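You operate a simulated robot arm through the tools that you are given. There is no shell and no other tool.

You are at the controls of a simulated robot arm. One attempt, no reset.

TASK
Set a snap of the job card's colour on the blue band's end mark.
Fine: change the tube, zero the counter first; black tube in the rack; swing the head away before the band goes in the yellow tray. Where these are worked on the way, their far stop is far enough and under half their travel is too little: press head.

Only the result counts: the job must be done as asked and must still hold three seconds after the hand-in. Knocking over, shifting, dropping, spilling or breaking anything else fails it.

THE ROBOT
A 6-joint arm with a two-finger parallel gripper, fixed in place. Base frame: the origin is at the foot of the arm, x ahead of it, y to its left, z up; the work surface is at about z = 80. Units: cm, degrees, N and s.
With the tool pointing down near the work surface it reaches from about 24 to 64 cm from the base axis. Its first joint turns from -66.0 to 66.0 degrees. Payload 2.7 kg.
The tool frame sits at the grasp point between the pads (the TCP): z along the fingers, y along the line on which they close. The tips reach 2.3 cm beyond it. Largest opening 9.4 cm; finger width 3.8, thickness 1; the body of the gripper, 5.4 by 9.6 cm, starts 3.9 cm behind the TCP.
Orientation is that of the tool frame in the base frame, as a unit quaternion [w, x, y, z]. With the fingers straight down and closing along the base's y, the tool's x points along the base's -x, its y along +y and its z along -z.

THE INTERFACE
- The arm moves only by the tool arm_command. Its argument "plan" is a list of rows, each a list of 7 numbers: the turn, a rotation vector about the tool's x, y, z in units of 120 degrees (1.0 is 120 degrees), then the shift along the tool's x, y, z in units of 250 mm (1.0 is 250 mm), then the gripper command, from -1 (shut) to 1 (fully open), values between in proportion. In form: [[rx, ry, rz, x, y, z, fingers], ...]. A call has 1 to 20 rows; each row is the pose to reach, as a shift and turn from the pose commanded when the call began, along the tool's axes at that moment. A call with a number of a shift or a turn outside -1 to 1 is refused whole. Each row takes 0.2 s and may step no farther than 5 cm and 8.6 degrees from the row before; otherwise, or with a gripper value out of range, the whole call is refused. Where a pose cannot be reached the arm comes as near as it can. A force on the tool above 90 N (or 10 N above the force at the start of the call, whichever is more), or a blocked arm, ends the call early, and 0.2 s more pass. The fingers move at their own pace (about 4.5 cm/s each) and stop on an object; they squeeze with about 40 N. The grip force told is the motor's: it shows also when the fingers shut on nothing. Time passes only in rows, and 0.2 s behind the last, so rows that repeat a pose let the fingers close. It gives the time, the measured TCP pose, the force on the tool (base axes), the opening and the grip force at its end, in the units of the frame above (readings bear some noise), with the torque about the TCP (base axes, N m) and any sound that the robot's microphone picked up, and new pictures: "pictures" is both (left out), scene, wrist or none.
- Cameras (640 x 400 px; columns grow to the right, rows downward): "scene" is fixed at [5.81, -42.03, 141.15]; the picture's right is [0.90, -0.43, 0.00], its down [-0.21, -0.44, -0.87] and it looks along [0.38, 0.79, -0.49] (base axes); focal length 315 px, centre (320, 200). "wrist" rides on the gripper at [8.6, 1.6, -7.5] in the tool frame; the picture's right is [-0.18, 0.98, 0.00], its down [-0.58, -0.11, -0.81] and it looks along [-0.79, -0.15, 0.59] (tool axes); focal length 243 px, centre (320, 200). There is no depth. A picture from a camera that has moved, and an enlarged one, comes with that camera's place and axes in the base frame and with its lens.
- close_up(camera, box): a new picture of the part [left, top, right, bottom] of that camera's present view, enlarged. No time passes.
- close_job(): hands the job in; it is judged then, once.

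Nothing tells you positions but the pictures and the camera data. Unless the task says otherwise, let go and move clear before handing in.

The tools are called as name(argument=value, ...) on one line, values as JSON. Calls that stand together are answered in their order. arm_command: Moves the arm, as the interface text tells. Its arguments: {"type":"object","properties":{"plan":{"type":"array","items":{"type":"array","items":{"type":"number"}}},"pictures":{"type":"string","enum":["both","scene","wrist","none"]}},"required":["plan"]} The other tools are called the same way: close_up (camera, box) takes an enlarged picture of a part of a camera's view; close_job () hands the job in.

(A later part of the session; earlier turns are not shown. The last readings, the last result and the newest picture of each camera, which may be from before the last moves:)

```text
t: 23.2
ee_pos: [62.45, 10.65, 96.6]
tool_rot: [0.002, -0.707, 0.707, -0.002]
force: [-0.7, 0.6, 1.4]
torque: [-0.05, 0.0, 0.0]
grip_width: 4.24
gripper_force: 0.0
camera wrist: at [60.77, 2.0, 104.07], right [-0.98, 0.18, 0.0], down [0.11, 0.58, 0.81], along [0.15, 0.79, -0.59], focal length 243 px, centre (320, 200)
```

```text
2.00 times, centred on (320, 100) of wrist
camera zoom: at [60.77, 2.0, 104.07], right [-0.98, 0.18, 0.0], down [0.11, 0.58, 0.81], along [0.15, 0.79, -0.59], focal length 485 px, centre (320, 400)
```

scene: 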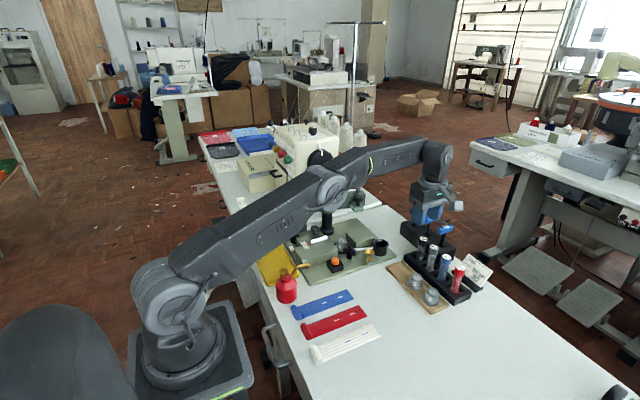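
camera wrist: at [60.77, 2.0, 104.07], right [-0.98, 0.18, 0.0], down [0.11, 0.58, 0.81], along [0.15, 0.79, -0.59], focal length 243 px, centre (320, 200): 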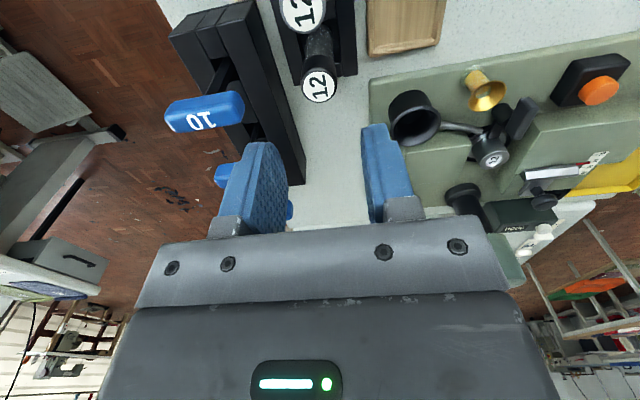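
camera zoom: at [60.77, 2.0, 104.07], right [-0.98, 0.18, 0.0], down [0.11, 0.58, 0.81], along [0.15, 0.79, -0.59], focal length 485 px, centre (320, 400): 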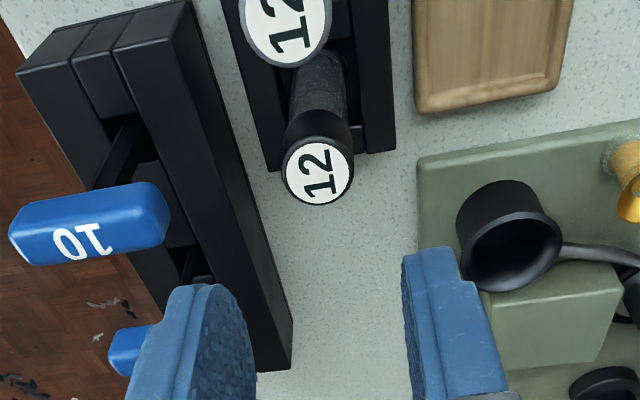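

The black tube is in the rack. Next I move above the blue tube at about (62.6, 1.9).

arm_command(plan=[[0, 0, 0, 0.12, -0.004, 0, -0.1], [0, 0, 0, 0.24, -0.004, 0, -0.1], [0, 0, 0, 0.35, -0.004, 0, -0.1], [0, 0, 0, 0.35, -0.004, 0, -0.1]])

close_up(camera="wrist", box=[200, 0, 440, 200])

```text
t: 24.2
ee_pos: [62.5, 1.86, 96.57]
tool_rot: [-0.002, 0.708, -0.706, 0.001]
force: [0.2, 0.9, 0.9]
torque: [0.03, -0.02, 0.0]
grip_width: 4.21
gripper_force: 0.1
camera wrist: at [60.7, -6.96, 103.92], right [-0.98, 0.18, 0.0], down [0.11, 0.58, 0.81], along [0.15, 0.79, -0.59], focal length 243 px, centre (320, 200)
```

scene: 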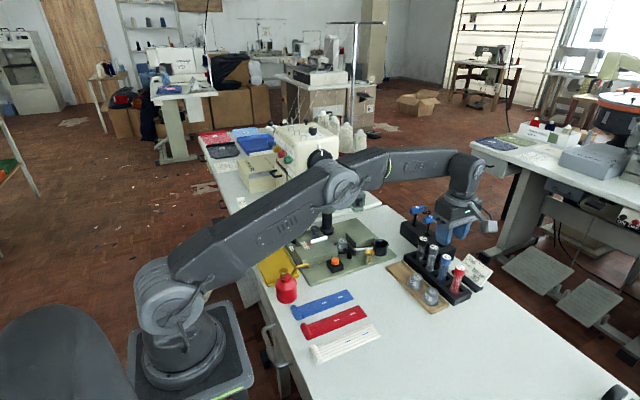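
wrist: 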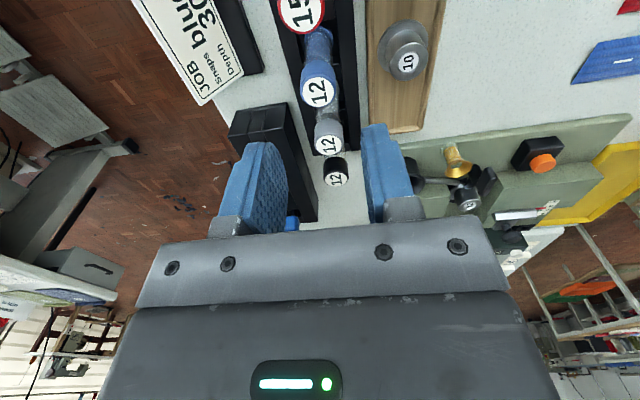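

```text
2.00 times, centred on (320, 100) of wrist
camera zoom: at [60.7, -6.96, 103.92], right [-0.98, 0.18, 0.0], down [0.11, 0.58, 0.81], along [0.15, 0.79, -0.59], focal length 485 px, centre (320, 400)
```

zoom: 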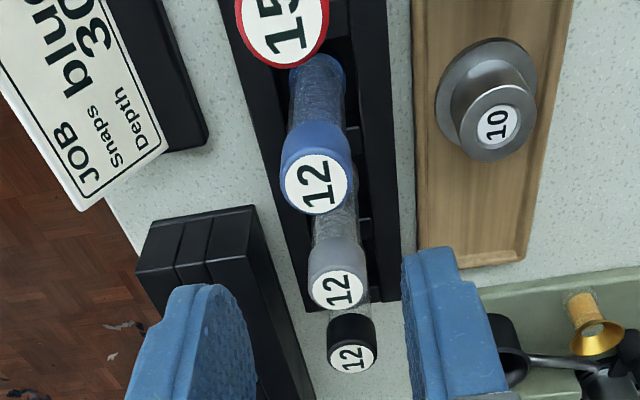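

The blue tube is right under the gripper (62.4, 1.95). I'll descend and grip it.

arm_command(plan=[[0, 0, 0, -0.003, 0.001, 0.15, -0.1], [0, 0, 0, -0.003, 0.001, 0.28, -0.1], [0, 0, 0, -0.003, 0.001, 0.36, -0.1], [0, 0, 0, -0.003, 0.001, 0.384, -0.1], [0, 0, 0, -0.003, 0.001, 0.384, -0.1]])

close_up(camera="scene", box=[390, 190, 500, 300])

```text
t: 25.4
ee_pos: [62.5, 1.99, 86.73]
tool_rot: [0.002, -0.707, 0.707, -0.001]
force: [0.7, -0.3, -0.5]
torque: [-0.03, -0.02, -0.01]
grip_width: 4.25
gripper_force: 0.1
camera wrist: at [60.82, -6.86, 94.2], right [-0.98, 0.18, 0.0], down [0.11, 0.58, 0.81], along [0.15, 0.79, -0.59], focal length 243 px, centre (320, 200)
```

scene: 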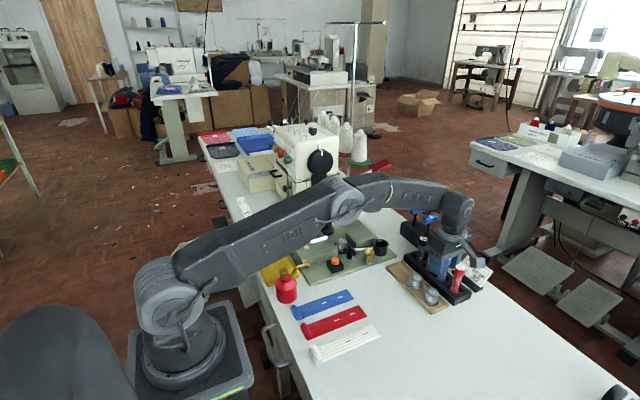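
wrist: 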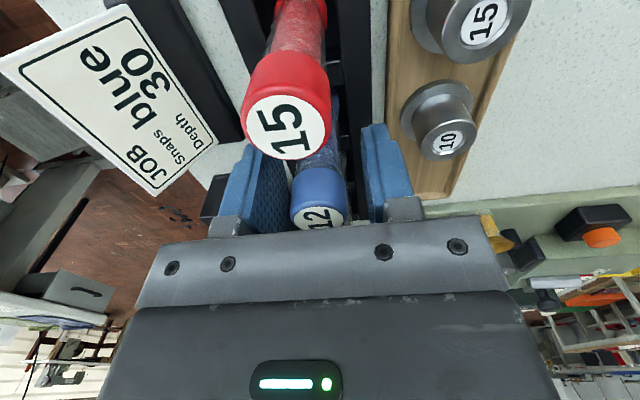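

```text
3.64 times, centred on (445, 245) of scene
camera zoom: at [5.81, -42.03, 141.15], right [0.9, -0.43, 0.0], down [-0.21, -0.44, -0.87], along [0.38, 0.79, -0.49], focal length 1147 px, centre (-134, 36)
```

zoom: 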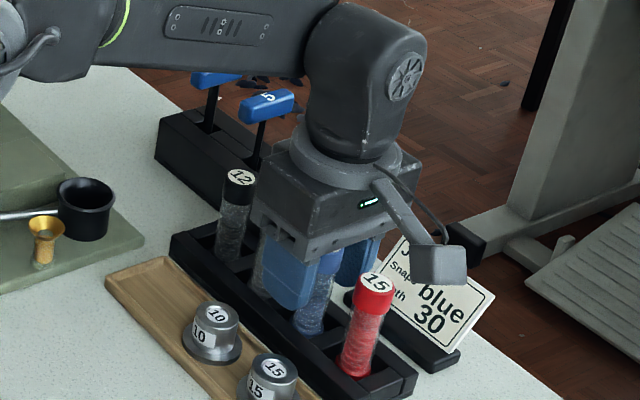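

arm_command(plan=[[0, 0, 0, 0, 0, 0, -1], [0, 0, 0, 0, 0, 0, -1], [0, 0, 0, 0, 0, 0, -1], [0, 0, 0, 0, 0, -0.05, -1], [0, 0, 0, 0, 0, -0.15, -1], [0, 0, 0, 0, 0, -0.3, -1], [0, 0, 0, 0, 0, -0.46, -1], [0, 0, 0, 0, 0, -0.48, -1], [0, 0, 0, 0, 0, -0.48, -1]])

close_up(camera="scene", box=[390, 170, 510, 300])

```text
t: 27.4
ee_pos: [62.5, 1.86, 99.12]
tool_rot: [0.001, -0.707, 0.708, 0.0]
force: [-0.1, -0.3, -1.3]
torque: [-0.03, 0.0, -0.02]
grip_width: 2.28
gripper_force: 39.9
camera wrist: at [60.83, -6.97, 106.38], right [-0.98, 0.18, 0.0], down [0.11, 0.58, 0.81], along [0.15, 0.79, -0.59], focal length 243 px, centre (320, 200)
```

scene: 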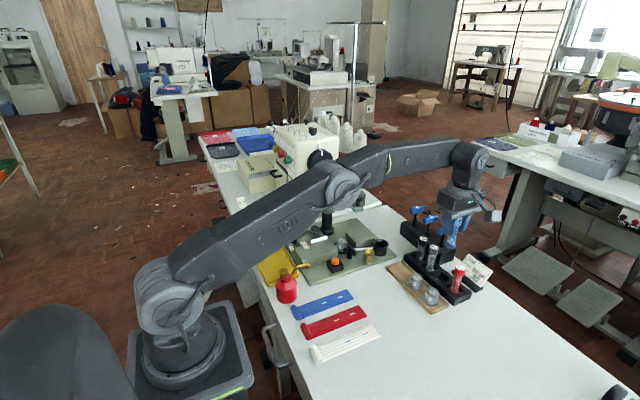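
wrist: 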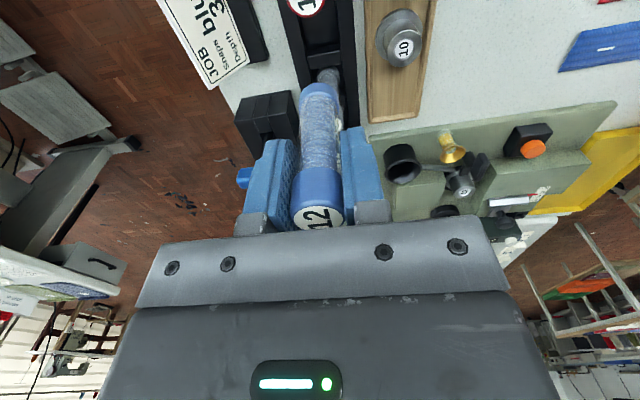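

```text
3.08 times, centred on (450, 235) of scene
camera zoom: at [5.81, -42.03, 141.15], right [0.9, -0.43, 0.0], down [-0.21, -0.44, -0.87], along [0.38, 0.79, -0.49], focal length 970 px, centre (-80, 92)
```

zoom: 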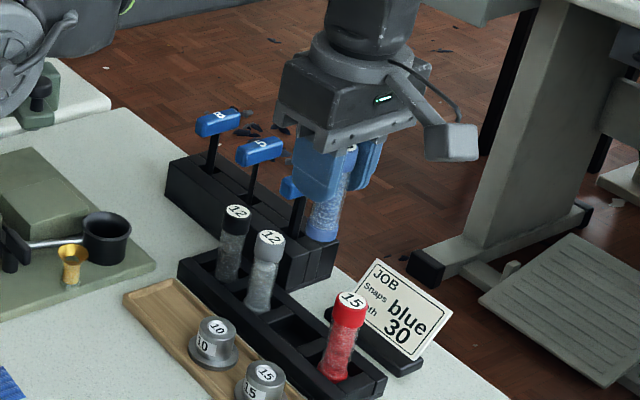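

The blue tube is in hand. The holder cup's rim centre works out at about (54.3, 18.1), z about 84.2, so I'll carry the tube there.

arm_command(plan=[[0, 0, 0, -0.13, 0.06, 0, -1], [0, 0, 0, -0.26, 0.13, 0, -1], [0, 0, 0, -0.39, 0.2, 0, -1], [0, 0, 0, -0.52, 0.27, 0, -1], [0, 0, 0, -0.65, 0.328, 0, -1], [0, 0, 0, -0.65, 0.328, 0, -1]])

close_up(camera="wrist", box=[240, 0, 420, 150])

close_up(camera="scene", box=[340, 180, 420, 270])

```text
t: 28.8
ee_pos: [54.21, 18.01, 99.0]
tool_rot: [-0.002, 0.707, -0.707, 0.001]
force: [0.5, 0.6, -1.5]
torque: [-0.04, 0.02, -0.01]
grip_width: 2.3
gripper_force: 40.0
camera wrist: at [52.44, 9.3, 106.33], right [-0.98, 0.18, 0.0], down [0.11, 0.58, 0.81], along [0.15, 0.79, -0.59], focal length 243 px, centre (320, 200)
```

scene: 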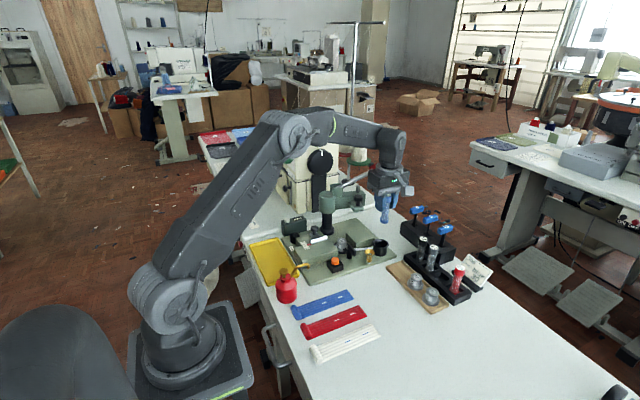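
wrist: 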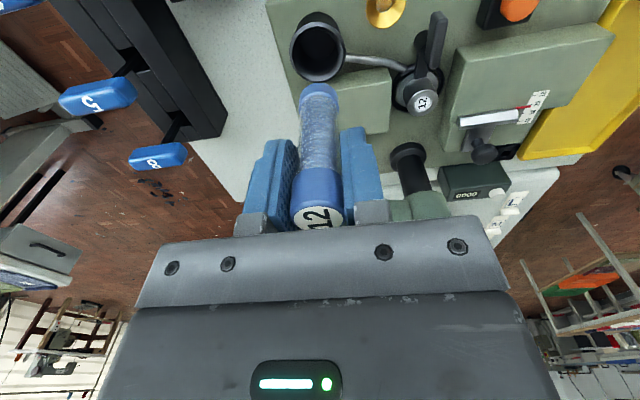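

```text
2.67 times, centred on (330, 75) of wrist
camera zoom: at [52.44, 9.3, 106.33], right [-0.98, 0.18, 0.0], down [0.11, 0.58, 0.81], along [0.15, 0.79, -0.59], focal length 647 px, centre (293, 533)
```

zoom: 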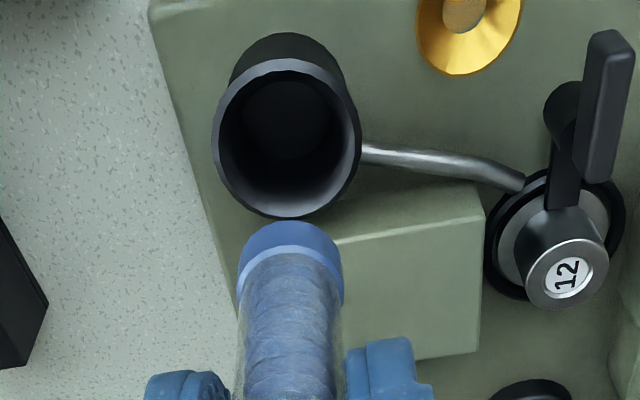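

```text
4.44 times, centred on (380, 225) of scene
camera zoom: at [5.81, -42.03, 141.15], right [0.9, -0.43, 0.0], down [-0.21, -0.44, -0.87], along [0.38, 0.79, -0.49], focal length 1402 px, centre (53, 89)
```

zoom: 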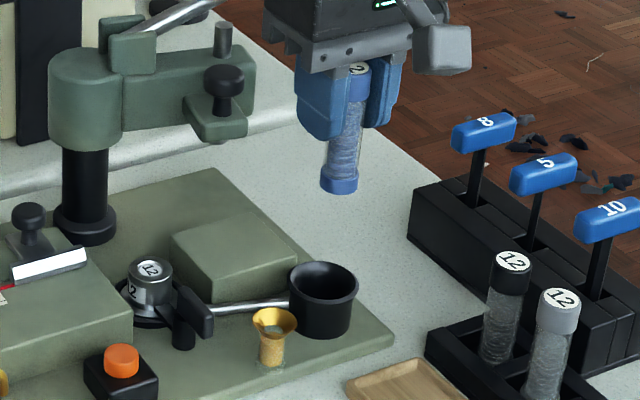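

The cup is just ahead of the tube's present spot, centred near (54.45, 18.45). I'll adjust and lower into it.

arm_command(plan=[[0, 0, 0, -0.0176, -0.0096, 0.05, -1], [0, 0, 0, -0.0176, -0.0096, 0.15, -1], [0, 0, 0, -0.0176, -0.0096, 0.25, -1], [0, 0, 0, -0.0176, -0.0096, 0.3, -1], [0, 0, 0, -0.0176, -0.0096, 0.34, -1], [0, 0, 0, -0.0176, -0.0096, 0.34, -1]])

close_up(camera="wrist", box=[240, 30, 420, 180])

close_up(camera="scene", box=[340, 180, 420, 270])

```text
t: 30.2
ee_pos: [54.65, 18.54, 90.38]
tool_rot: [-0.002, 0.707, -0.707, 0.001]
force: [0.3, -0.9, 0.1]
torque: [0.04, 0.01, 0.0]
grip_width: 2.3
gripper_force: 39.9
camera wrist: at [52.91, 9.83, 97.82], right [-0.98, 0.18, 0.0], down [0.11, 0.58, 0.81], along [0.15, 0.79, -0.59], focal length 243 px, centre (320, 200)
```

scene: 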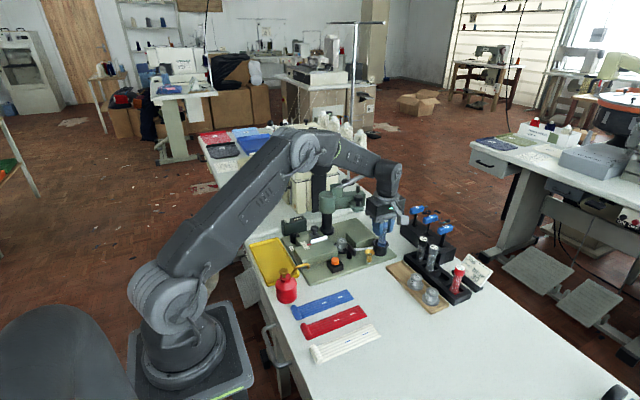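
wrist: 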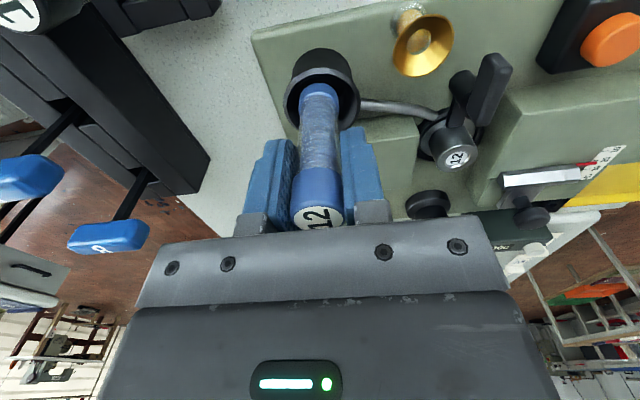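

```text
2.67 times, centred on (330, 105) of wrist
camera zoom: at [52.91, 9.83, 97.82], right [-0.98, 0.18, 0.0], down [0.11, 0.58, 0.81], along [0.15, 0.79, -0.59], focal length 647 px, centre (293, 453)
```

zoom: 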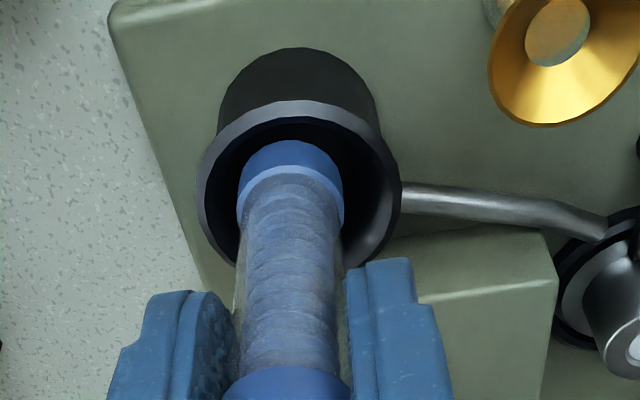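

```text
4.44 times, centred on (380, 225) of scene
camera zoom: at [5.81, -42.03, 141.15], right [0.9, -0.43, 0.0], down [-0.21, -0.44, -0.87], along [0.38, 0.79, -0.49], focal length 1402 px, centre (53, 89)
```

zoom: 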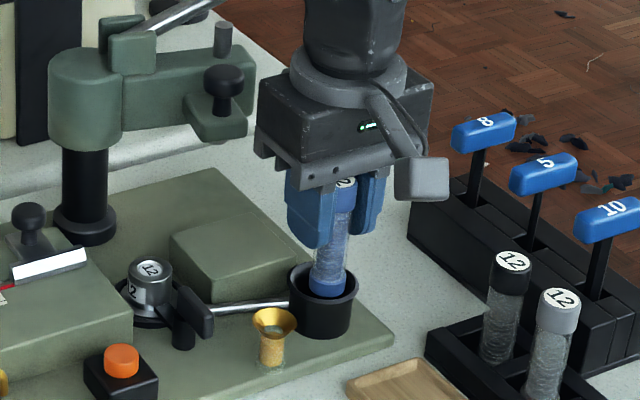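

The tube end is entering the cup, well centred. I'll keep lowering, slowing near the floor.

arm_command(plan=[[0, 0, 0, 0, 0.006, 0.04, -1], [0, 0, 0, 0, 0.006, 0.07, -1], [0, 0, 0, 0, 0.006, 0.09, -1], [0, 0, 0, 0, 0.006, 0.098, -1], [0, 0, 0, 0, 0.006, 0.102, -1], [0, 0, 0, 0, 0.006, 0.106, -1]], pictures="none")

```text
t: 31.6
ee_pos: [54.76, 18.6, 88.34]
tool_rot: [-0.009, 0.708, -0.707, 0.003]
force: [-5.1, 8.0, 37.9]
torque: [-0.23, 0.06, 0.0]
grip_width: 2.31
gripper_force: 40.2
```

Contact came a little early with 38 N. I'll ease up and look before deciding.

arm_command(plan=[[0, 0, 0, 0, 0, -0.02, -1], [0, 0, 0, 0, 0, -0.025, -1]])

close_up(camera="wrist", box=[240, 30, 420, 180])

close_up(camera="scene", box=[360, 210, 410, 260])

```text
t: 32.2
ee_pos: [54.46, 18.65, 88.42]
tool_rot: [-0.003, 0.707, -0.707, 0.002]
force: [8.8, 11.5, 8.7]
torque: [0.39, -0.49, 0.15]
grip_width: 2.28
gripper_force: 40.2
camera wrist: at [52.79, 9.95, 95.72], right [-0.98, 0.18, 0.0], down [0.1, 0.58, 0.81], along [0.15, 0.79, -0.59], focal length 243 px, centre (320, 200)
```

scene: 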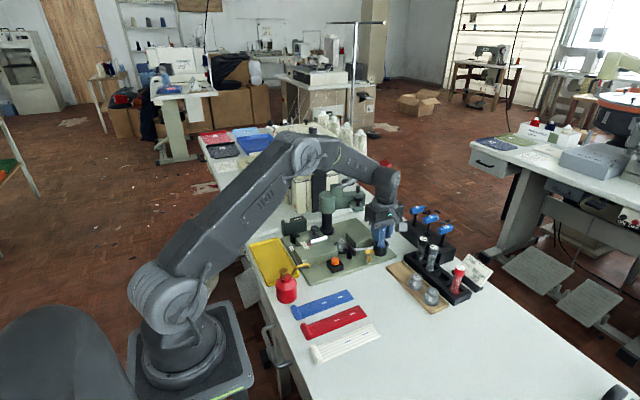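
wrist: 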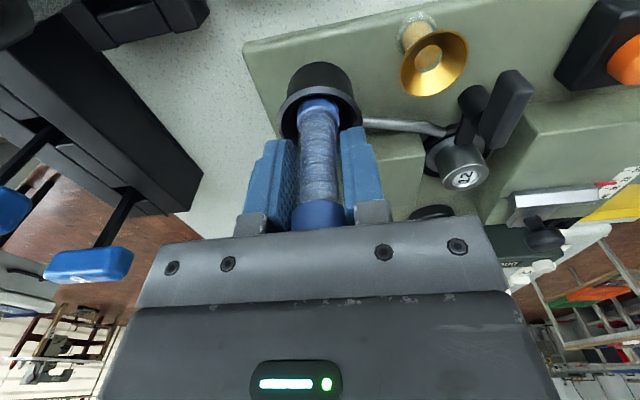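

```text
2.67 times, centred on (330, 105) of wrist
camera zoom: at [52.79, 9.95, 95.72], right [-0.98, 0.18, 0.0], down [0.1, 0.58, 0.81], along [0.15, 0.79, -0.59], focal length 647 px, centre (293, 453)
```

zoom: 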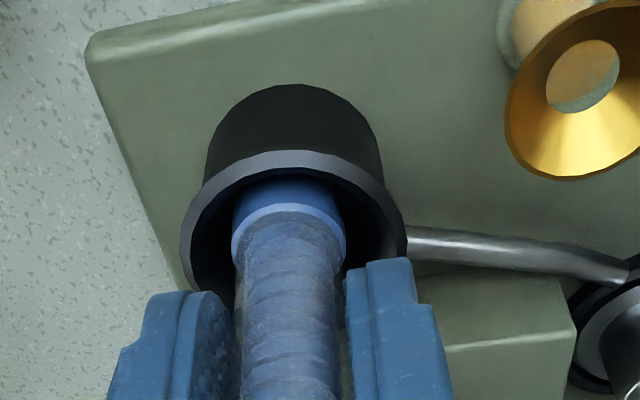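

```text
8.00 times, centred on (385, 235) of scene
camera zoom: at [5.82, -42.01, 141.16], right [0.9, -0.43, 0.0], down [-0.21, -0.44, -0.87], along [0.38, 0.79, -0.49], focal length 2523 px, centre (-200, -80)
```

zoom: 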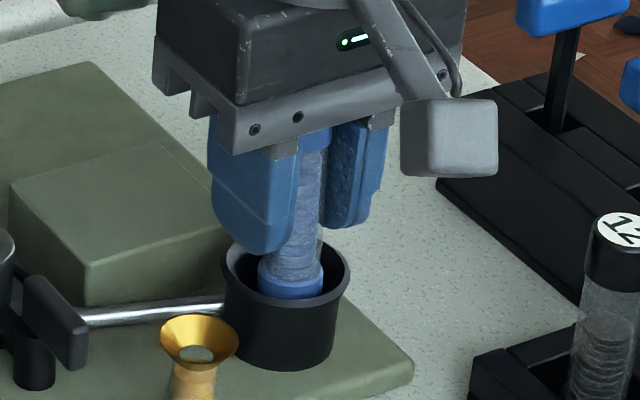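

The tube end is catching the cup's inside wall on the −x/−y side. The black tube stood at (54.65, 18.95), so I'll raise slightly, shift there and try again.

arm_command(plan=[[0, 0, 0, 0, 0, -0.03, -1], [0, 0, 0, -0.008, -0.003, -0.04, -1], [0, 0, 0, -0.016, -0.006, -0.04, -1], [0, 0, 0, -0.016, -0.006, -0.04, -1]], pictures="none")

```text
t: 33.2
ee_pos: [54.62, 18.96, 89.38]
tool_rot: [0.0, -0.707, 0.707, -0.001]
force: [0.0, 0.6, -1.1]
torque: [0.03, -0.01, -0.01]
grip_width: 2.28
gripper_force: 40.4
```

arm_command(plan=[[0, 0, 0, 0, 0, 0.015, -1], [0, 0, 0, 0, 0, 0.03, -1], [0, 0, 0, 0, 0, 0.045, -1], [0, 0, 0, 0, 0, 0.055, -1]])

close_up(camera="wrist", box=[240, 30, 420, 180])

close_up(camera="scene", box=[360, 210, 410, 260])

```text
t: 34.2
ee_pos: [54.69, 19.0, 88.01]
tool_rot: [-0.001, 0.707, -0.707, 0.001]
force: [0.3, -0.7, -1.3]
torque: [0.01, 0.01, 0.01]
grip_width: 2.27
gripper_force: 39.9
camera wrist: at [52.86, 10.2, 95.41], right [-0.98, 0.18, 0.0], down [0.11, 0.58, 0.81], along [0.15, 0.79, -0.59], focal length 243 px, centre (320, 200)
```

scene: 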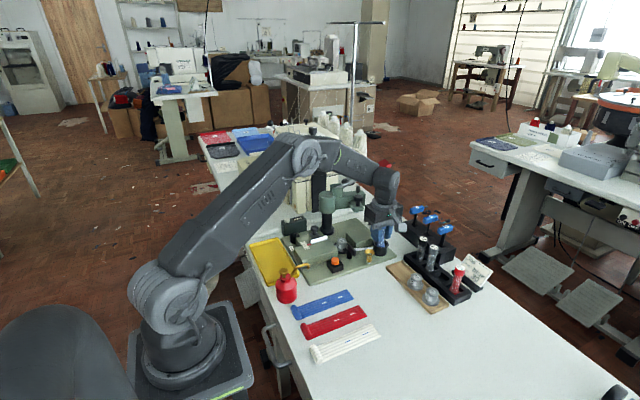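
wrist: 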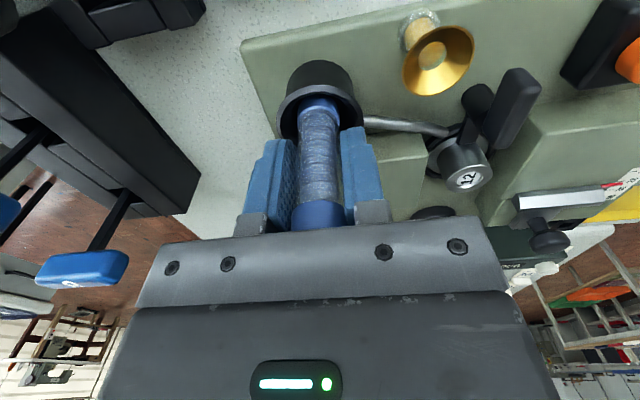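

```text
2.67 times, centred on (330, 105) of wrist
camera zoom: at [52.86, 10.2, 95.41], right [-0.98, 0.18, 0.0], down [0.11, 0.58, 0.81], along [0.15, 0.79, -0.59], focal length 647 px, centre (293, 453)
```

zoom: 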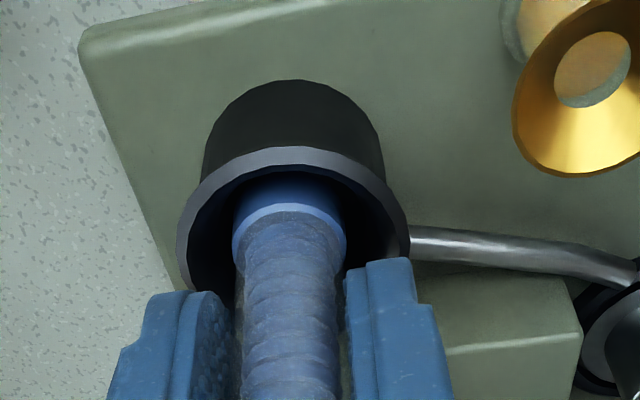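

```text
8.00 times, centred on (385, 235) of scene
camera zoom: at [5.81, -42.03, 141.15], right [0.9, -0.43, 0.0], down [-0.21, -0.44, -0.87], along [0.38, 0.79, -0.49], focal length 2523 px, centre (-200, -80)
```

zoom: 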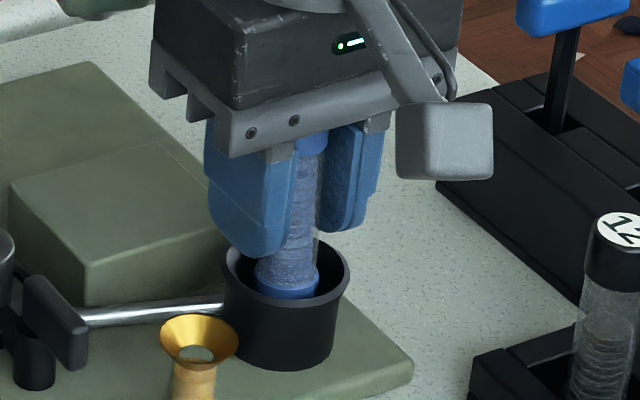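

No contact now at 88.0, so the tube is past the catch. I'll continue in millimetre steps to the floor.

arm_command(plan=[[0, 0, 0, 0, 0, 0.004, -1], [0, 0, 0, 0, 0, 0.008, -1], [0, 0, 0, 0, 0, 0.012, -1], [0, 0, 0, 0, 0, 0.016, -1]], pictures="none")

```text
t: 35.2
ee_pos: [54.58, 19.02, 87.46]
tool_rot: [-0.001, 0.707, -0.707, 0.001]
force: [0.2, -0.4, -1.3]
torque: [-0.01, 0.0, -0.01]
grip_width: 2.29
gripper_force: 40.0
```

arm_command(plan=[[0, 0, 0, 0, 0, 0.004, -1], [0, 0, 0, 0, 0, 0.008, -1], [0, 0, 0, 0, 0, 0.012, -1]], pictures="none")

```text
t: 36.0
ee_pos: [54.59, 18.97, 87.38]
tool_rot: [-0.001, 0.707, -0.707, 0.001]
force: [-0.7, -0.3, 0.0]
torque: [-0.01, -0.01, 0.02]
grip_width: 2.28
gripper_force: 40.2
```

arm_command(plan=[[0, 0, 0, 0, 0, 0.004, -1], [0, 0, 0, 0, 0, 0.008, -1]], pictures="none")

```text
t: 36.6
ee_pos: [54.54, 18.87, 87.06]
tool_rot: [0.001, -0.707, 0.707, -0.001]
force: [-0.6, 0.4, 0.3]
torque: [-0.03, -0.01, 0.0]
grip_width: 2.27
gripper_force: 39.8
```

close_up(camera="scene", box=[360, 210, 410, 260])

close_up(camera="wrist", box=[240, 80, 420, 230])

```text
8.00 times, centred on (385, 235) of scene
camera zoom: at [5.81, -42.03, 141.15], right [0.9, -0.43, 0.0], down [-0.21, -0.44, -0.87], along [0.38, 0.79, -0.49], focal length 2523 px, centre (-200, -80)
```

zoom: 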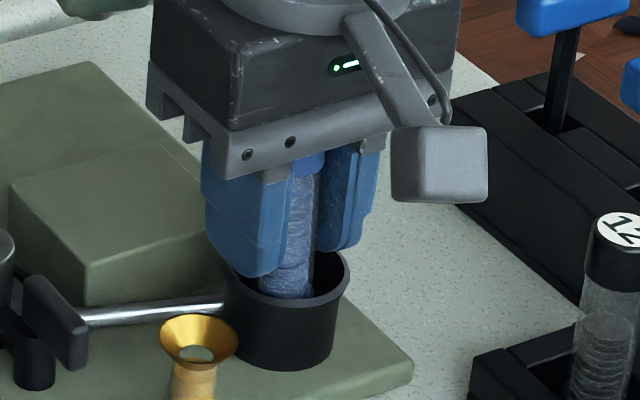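

```text
2.67 times, centred on (330, 155) of wrist
camera zoom: at [52.85, 10.27, 94.48], right [-0.98, 0.18, 0.0], down [0.11, 0.58, 0.81], along [0.15, 0.79, -0.59], focal length 647 px, centre (293, 320)
```

zoom: 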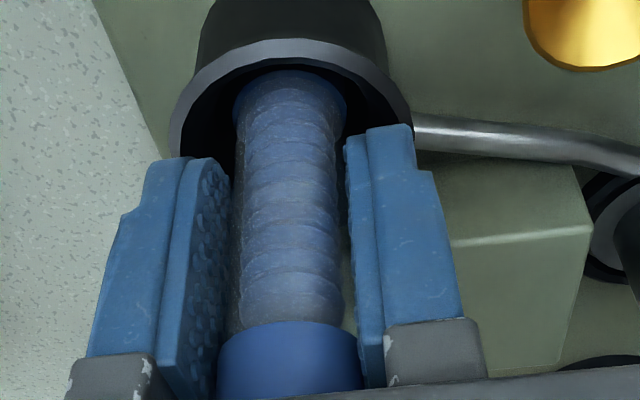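

The tube slid up a little in the grip during the catch, so its floor contact comes a bit lower. I'll go on gently.

arm_command(plan=[[0, 0, 0, 0, 0, 0.006, -1], [0, 0, 0, 0, 0, 0.01, -1]], pictures="none")

```text
t: 37.2
ee_pos: [54.54, 18.99, 86.82]
tool_rot: [-0.001, 0.708, -0.706, 0.001]
force: [0.0, 0.1, -1.1]
torque: [0.01, -0.03, 0.03]
grip_width: 2.27
gripper_force: 40.5
```

arm_command(plan=[[0, 0, 0, 0, 0, 0.006, -1], [0, 0, 0, 0, 0, 0.01, -1]], pictures="none")

```text
t: 37.8
ee_pos: [54.57, 19.02, 86.79]
tool_rot: [0.002, -0.707, 0.707, -0.001]
force: [-8.9, -2.5, 19.9]
torque: [-0.31, 0.53, -0.15]
grip_width: 2.31
gripper_force: 39.5
```

Contact at 86.8. I'll ease off, open and rise, then check how the tube sits.

arm_command(plan=[[0, 0, 0, 0, 0, -0.008, -1], [0, 0, 0, 0, 0, -0.008, -0.4], [0, 0, 0, 0, 0, -0.008, -0.1], [0, 0, 0, 0, 0, -0.008, -0.1], [0, 0, 0, 0, 0, -0.1, -0.1], [0, 0, 0, 0, 0, -0.25, -0.1], [0, 0, 0, 0, 0, -0.4, -0.1], [0, 0, 0, 0, 0, -0.4, -0.1]])

close_up(camera="scene", box=[340, 190, 430, 270])

close_up(camera="wrist", box=[220, 0, 440, 180])

```text
t: 39.6
ee_pos: [54.4, 19.11, 96.5]
tool_rot: [-0.001, 0.707, -0.707, 0.0]
force: [0.1, -0.3, -0.4]
torque: [-0.01, 0.01, -0.03]
grip_width: 4.25
gripper_force: 0.0
camera wrist: at [52.78, 10.37, 103.82], right [-0.98, 0.18, 0.0], down [0.11, 0.58, 0.81], along [0.15, 0.79, -0.59], focal length 243 px, centre (320, 200)
```

scene: 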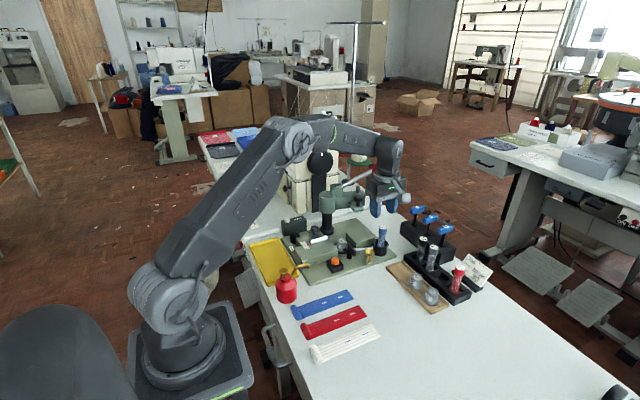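
wrist: 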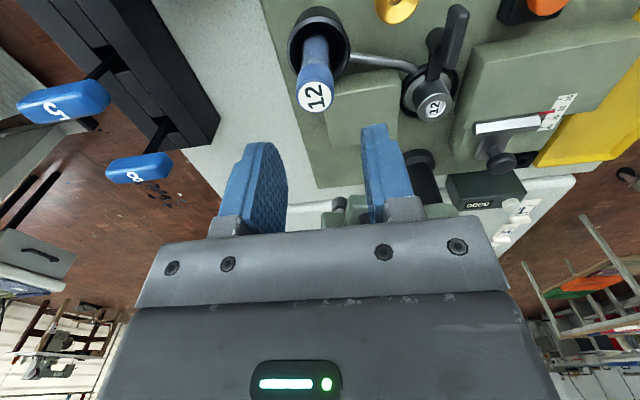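

```text
5.00 times, centred on (385, 230) of scene
camera zoom: at [5.81, -42.04, 141.15], right [0.9, -0.43, 0.0], down [-0.21, -0.44, -0.87], along [0.38, 0.79, -0.49], focal length 1577 px, centre (-5, 50)
```

zoom: 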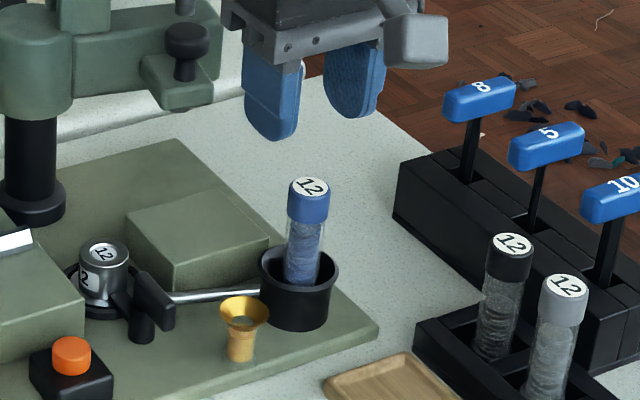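

```text
2.22 times, centred on (330, 90) of wrist
camera zoom: at [52.78, 10.37, 103.82], right [-0.98, 0.18, 0.0], down [0.11, 0.58, 0.81], along [0.15, 0.79, -0.59], focal length 539 px, centre (298, 444)
```

zoom: 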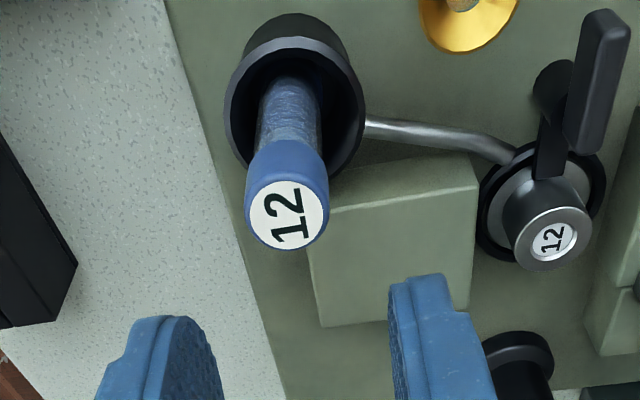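

The blue tube now sits exactly where the black one did, so the tube change is done. Next is the blue band, whose roll end is near (23.3, 7.8), and I'll go there.

arm_command(plan=[[0, 0, 0, 0.05, 0.15, -0.08, -0.1], [0, 0, 0, 0.12, 0.32, -0.1, -0.1], [0, 0, 0, 0.18, 0.49, -0.1, -0.1], [0, 0, 0, 0.25, 0.66, -0.1, -0.1], [0, 0, 0, 0.32, 0.82, -0.1, -0.1], [0, 0, 0, 0.38, 0.96, -0.1, -0.1], [0, 0, 0, 0.47, 0.96, -0.1, -0.1], [0, 0, 0, 0.47, 0.96, -0.1, -0.1]])

close_up(camera="wrist", box=[200, 0, 520, 200])

```text
t: 41.4
ee_pos: [30.54, 7.3, 98.99]
tool_rot: [0.002, -0.707, 0.708, -0.001]
force: [-1.1, -0.4, -0.4]
torque: [0.0, 0.0, 0.03]
grip_width: 4.22
gripper_force: 0.0
camera wrist: at [28.92, -1.43, 106.39], right [-0.98, 0.18, 0.0], down [0.11, 0.58, 0.81], along [0.15, 0.79, -0.59], focal length 243 px, centre (320, 200)
```

scene: 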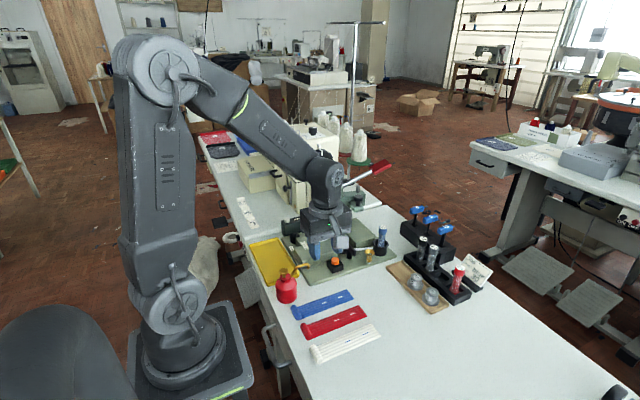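
wrist: 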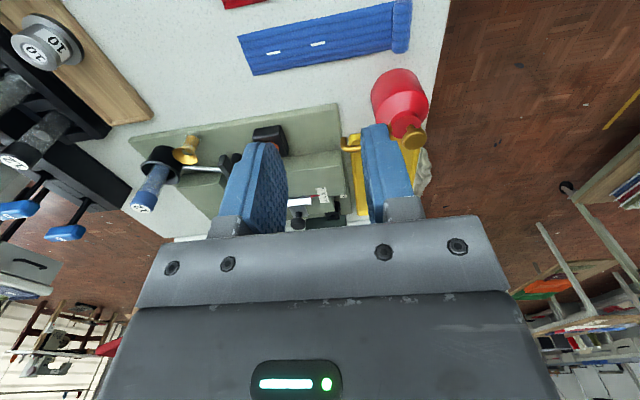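

```text
2.00 times, centred on (360, 100) of wrist
camera zoom: at [28.92, -1.43, 106.39], right [-0.98, 0.18, 0.0], down [0.11, 0.58, 0.81], along [0.15, 0.79, -0.59], focal length 485 px, centre (240, 400)
```

zoom: 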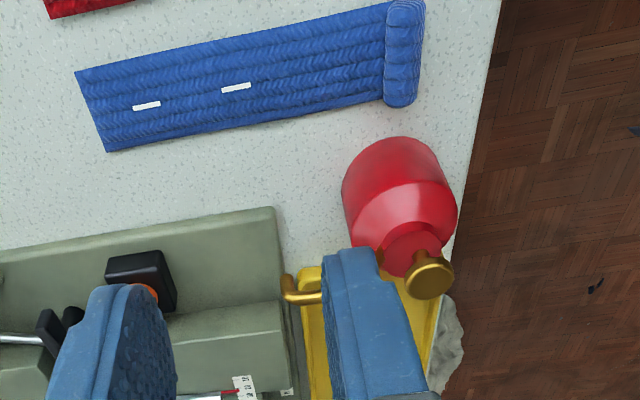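

I'll move over the roll to check its position from closer up.

arm_command(plan=[[0, 0, 0, 0, 0.13, 0, -0.1], [0, 0, 0, 0, 0.26, 0.0, -0.1], [0, 0, 0, 0, 0.28, 0.1, -0.1], [0, 0, 0, 0, 0.28, 0.2, -0.1], [0, 0, 0, 0, 0.28, 0.2, -0.1]])

close_up(camera="wrist", box=[200, 0, 440, 200])

close_up(camera="scene", box=[260, 250, 360, 340])

```text
t: 42.6
ee_pos: [23.7, 7.33, 93.94]
tool_rot: [0.001, -0.707, 0.708, 0.0]
force: [0.3, 0.5, -0.6]
torque: [-0.02, -0.02, -0.03]
grip_width: 4.25
gripper_force: 0.0
camera wrist: at [21.99, -1.43, 101.34], right [-0.98, 0.18, 0.0], down [0.11, 0.58, 0.81], along [0.15, 0.79, -0.59], focal length 243 px, centre (320, 200)
```

scene: 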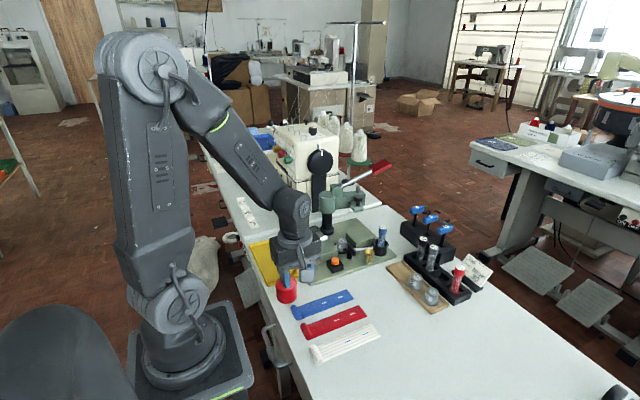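
wrist: 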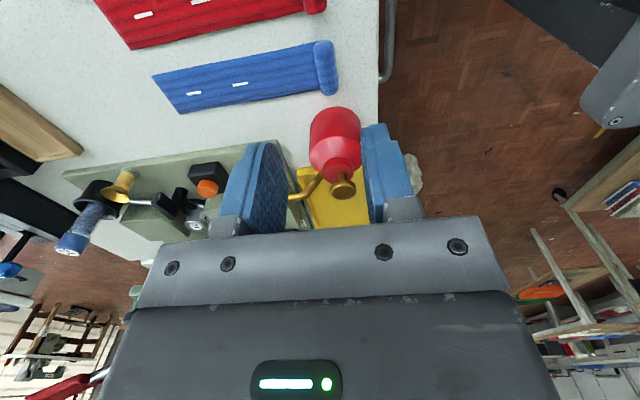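

```text
2.00 times, centred on (320, 100) of wrist
camera zoom: at [21.99, -1.43, 101.34], right [-0.98, 0.18, 0.0], down [0.11, 0.58, 0.81], along [0.15, 0.79, -0.59], focal length 485 px, centre (320, 400)
```

zoom: 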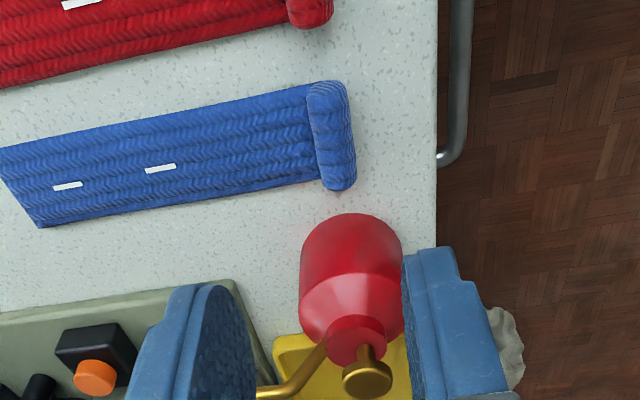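

```text
4.44 times, centred on (310, 295) of scene
camera zoom: at [5.81, -42.03, 141.15], right [0.9, -0.43, 0.0], down [-0.21, -0.44, -0.87], along [0.38, 0.79, -0.49], focal length 1402 px, centre (364, -222)
```

zoom: 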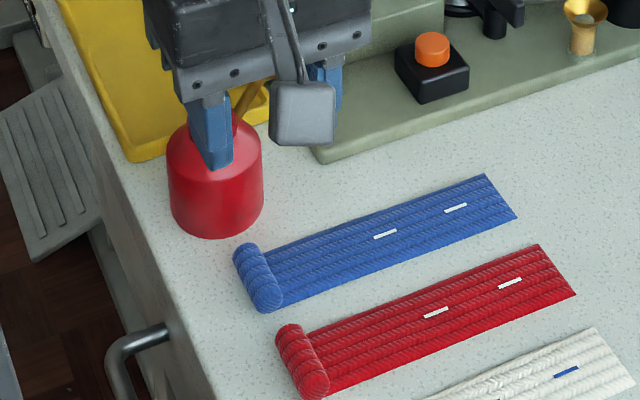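

The roll is centred near (23.2, 7.9) and about 1.8 cm thick. I'll straddle it along x and come down until the tips are just above the flat band.

arm_command(plan=[[0, 0, 0, -0.006, 0.018, 0.12, -0.234], [0, 0, 0, -0.006, 0.018, 0.25, -0.234], [0, 0, 0, -0.006, 0.018, 0.36, -0.234], [0, 0, 0, -0.006, 0.018, 0.4, -0.234], [0, 0, 0, -0.006, 0.018, 0.4, -0.234]])

close_up(camera="wrist", box=[220, 60, 420, 220])

close_up(camera="scene", box=[260, 250, 360, 340])

```text
t: 43.8
ee_pos: [23.13, 7.59, 84.13]
tool_rot: [-0.002, 0.708, -0.706, 0.0]
force: [0.4, -0.1, 0.4]
torque: [-0.01, 0.02, 0.02]
grip_width: 3.58
gripper_force: 0.0
camera wrist: at [21.45, -1.17, 91.48], right [-0.98, 0.18, 0.0], down [0.11, 0.58, 0.81], along [0.15, 0.79, -0.59], focal length 243 px, centre (320, 200)
```

scene: 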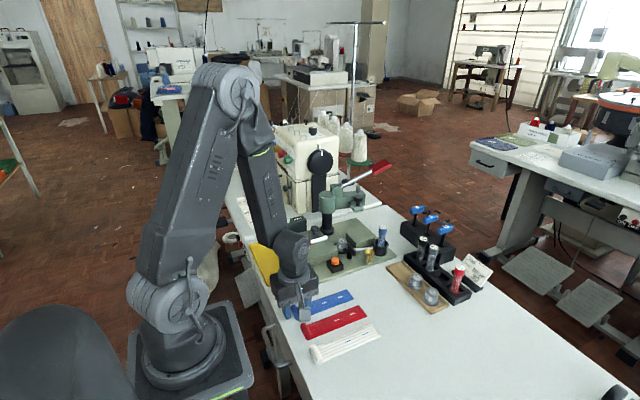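
wrist: 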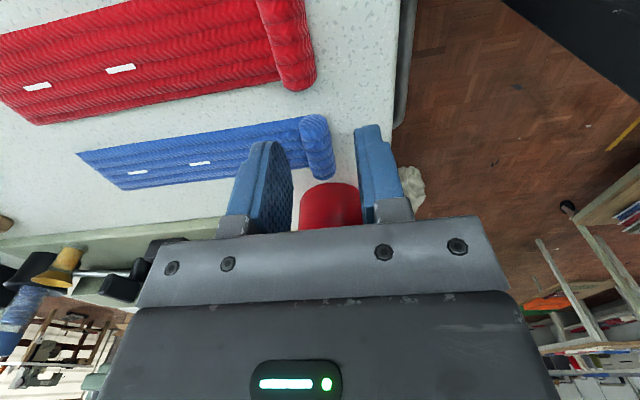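

```text
2.50 times, centred on (320, 140) of wrist
camera zoom: at [21.45, -1.17, 91.48], right [-0.98, 0.18, 0.0], down [0.11, 0.58, 0.81], along [0.15, 0.79, -0.59], focal length 606 px, centre (320, 350)
```

zoom: 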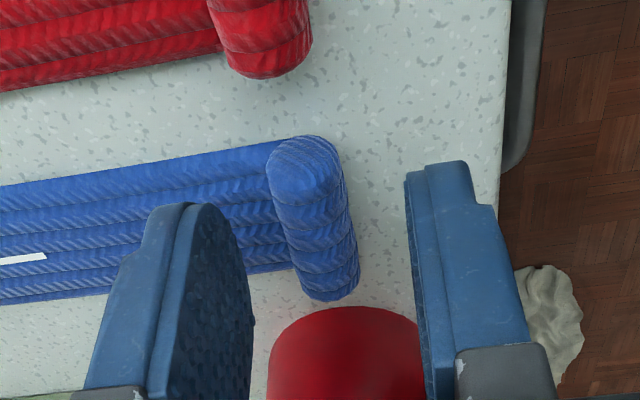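

```text
4.44 times, centred on (310, 295) of scene
camera zoom: at [5.81, -42.03, 141.15], right [0.9, -0.43, 0.0], down [-0.21, -0.44, -0.87], along [0.38, 0.79, -0.49], focal length 1402 px, centre (364, -222)
```

zoom: 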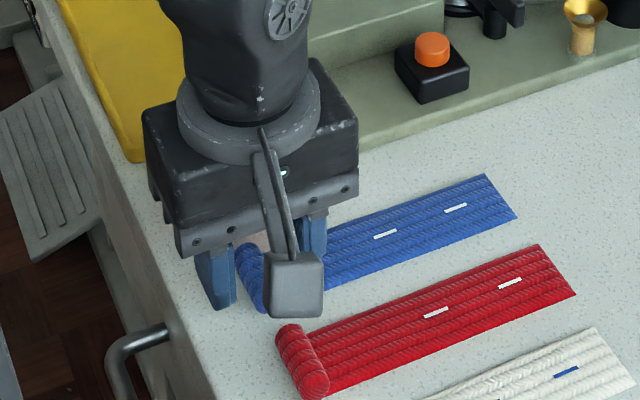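

Seen close up, the roll spans y about 6.6–10.3 and is centred in x between the fingers. I'll shift slightly in y and lower on in small steps.

arm_command(plan=[[0, 0, 0, -0.012, 0, 0.01, -0.234], [0, 0, 0, -0.012, 0, 0.02, -0.234], [0, 0, 0, -0.012, 0, 0.03, -0.234], [0, 0, 0, -0.012, 0, 0.036, -0.234], [0, 0, 0, -0.012, 0, 0.04, -0.234], [0, 0, 0, -0.012, 0, 0.044, -0.234]], pictures="none")

```text
t: 45.2
ee_pos: [23.05, 7.7, 83.01]
tool_rot: [-0.002, 0.708, -0.707, 0.0]
force: [0.2, 1.4, -0.1]
torque: [-0.02, -0.01, -0.04]
grip_width: 3.6
gripper_force: 0.2
```

arm_command(plan=[[0, 0, 0, 0, 0, 0.004, -0.234], [0, 0, 0, 0, 0, 0.008, -0.234], [0, 0, 0, 0, 0, 0.012, -0.234]])

close_up(camera="wrist", box=[220, 60, 420, 220])

close_up(camera="scene", box=[280, 280, 340, 330])

```text
t: 46.0
ee_pos: [23.24, 7.7, 82.79]
tool_rot: [-0.004, 0.707, -0.707, 0.002]
force: [-6.0, -6.0, 59.9]
torque: [-0.03, -1.07, -0.17]
grip_width: 3.39
gripper_force: 0.1
camera wrist: at [21.48, -1.02, 90.11], right [-0.98, 0.18, -0.01], down [0.1, 0.58, 0.81], along [0.15, 0.79, -0.59], focal length 243 px, centre (320, 200)
```

scene: 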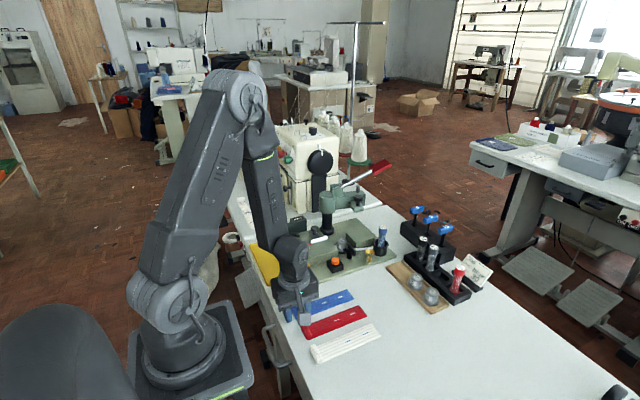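
wrist: 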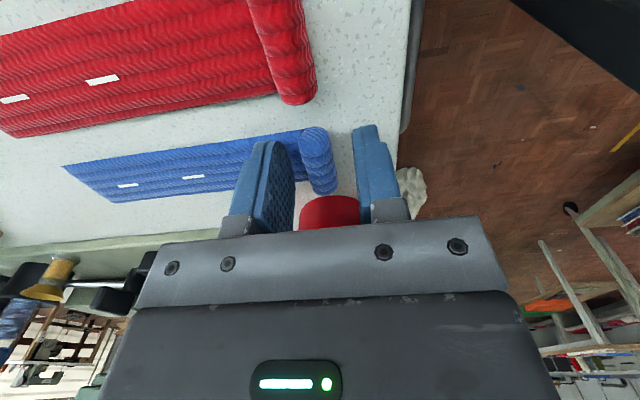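

```text
2.50 times, centred on (320, 140) of wrist
camera zoom: at [21.48, -1.02, 90.11], right [-0.98, 0.18, -0.01], down [0.1, 0.58, 0.81], along [0.15, 0.79, -0.59], focal length 606 px, centre (320, 350)
```

zoom: 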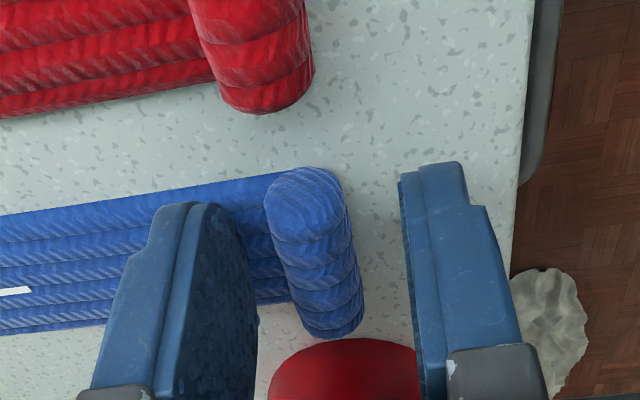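

```text
8.00 times, centred on (310, 305) of scene
camera zoom: at [5.75, -42.06, 141.14], right [0.9, -0.43, 0.0], down [-0.21, -0.44, -0.87], along [0.38, 0.79, -0.49], focal length 2523 px, centre (400, -640)
```

zoom: 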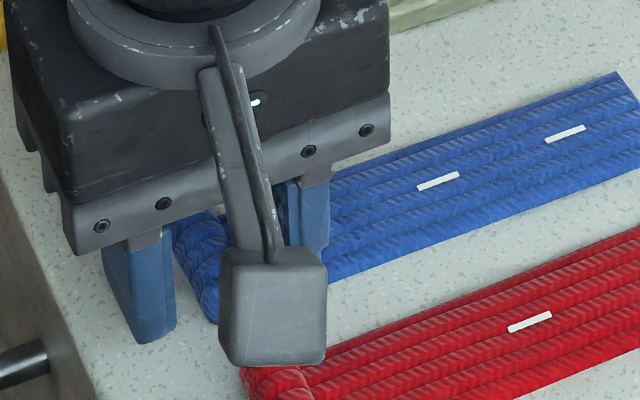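

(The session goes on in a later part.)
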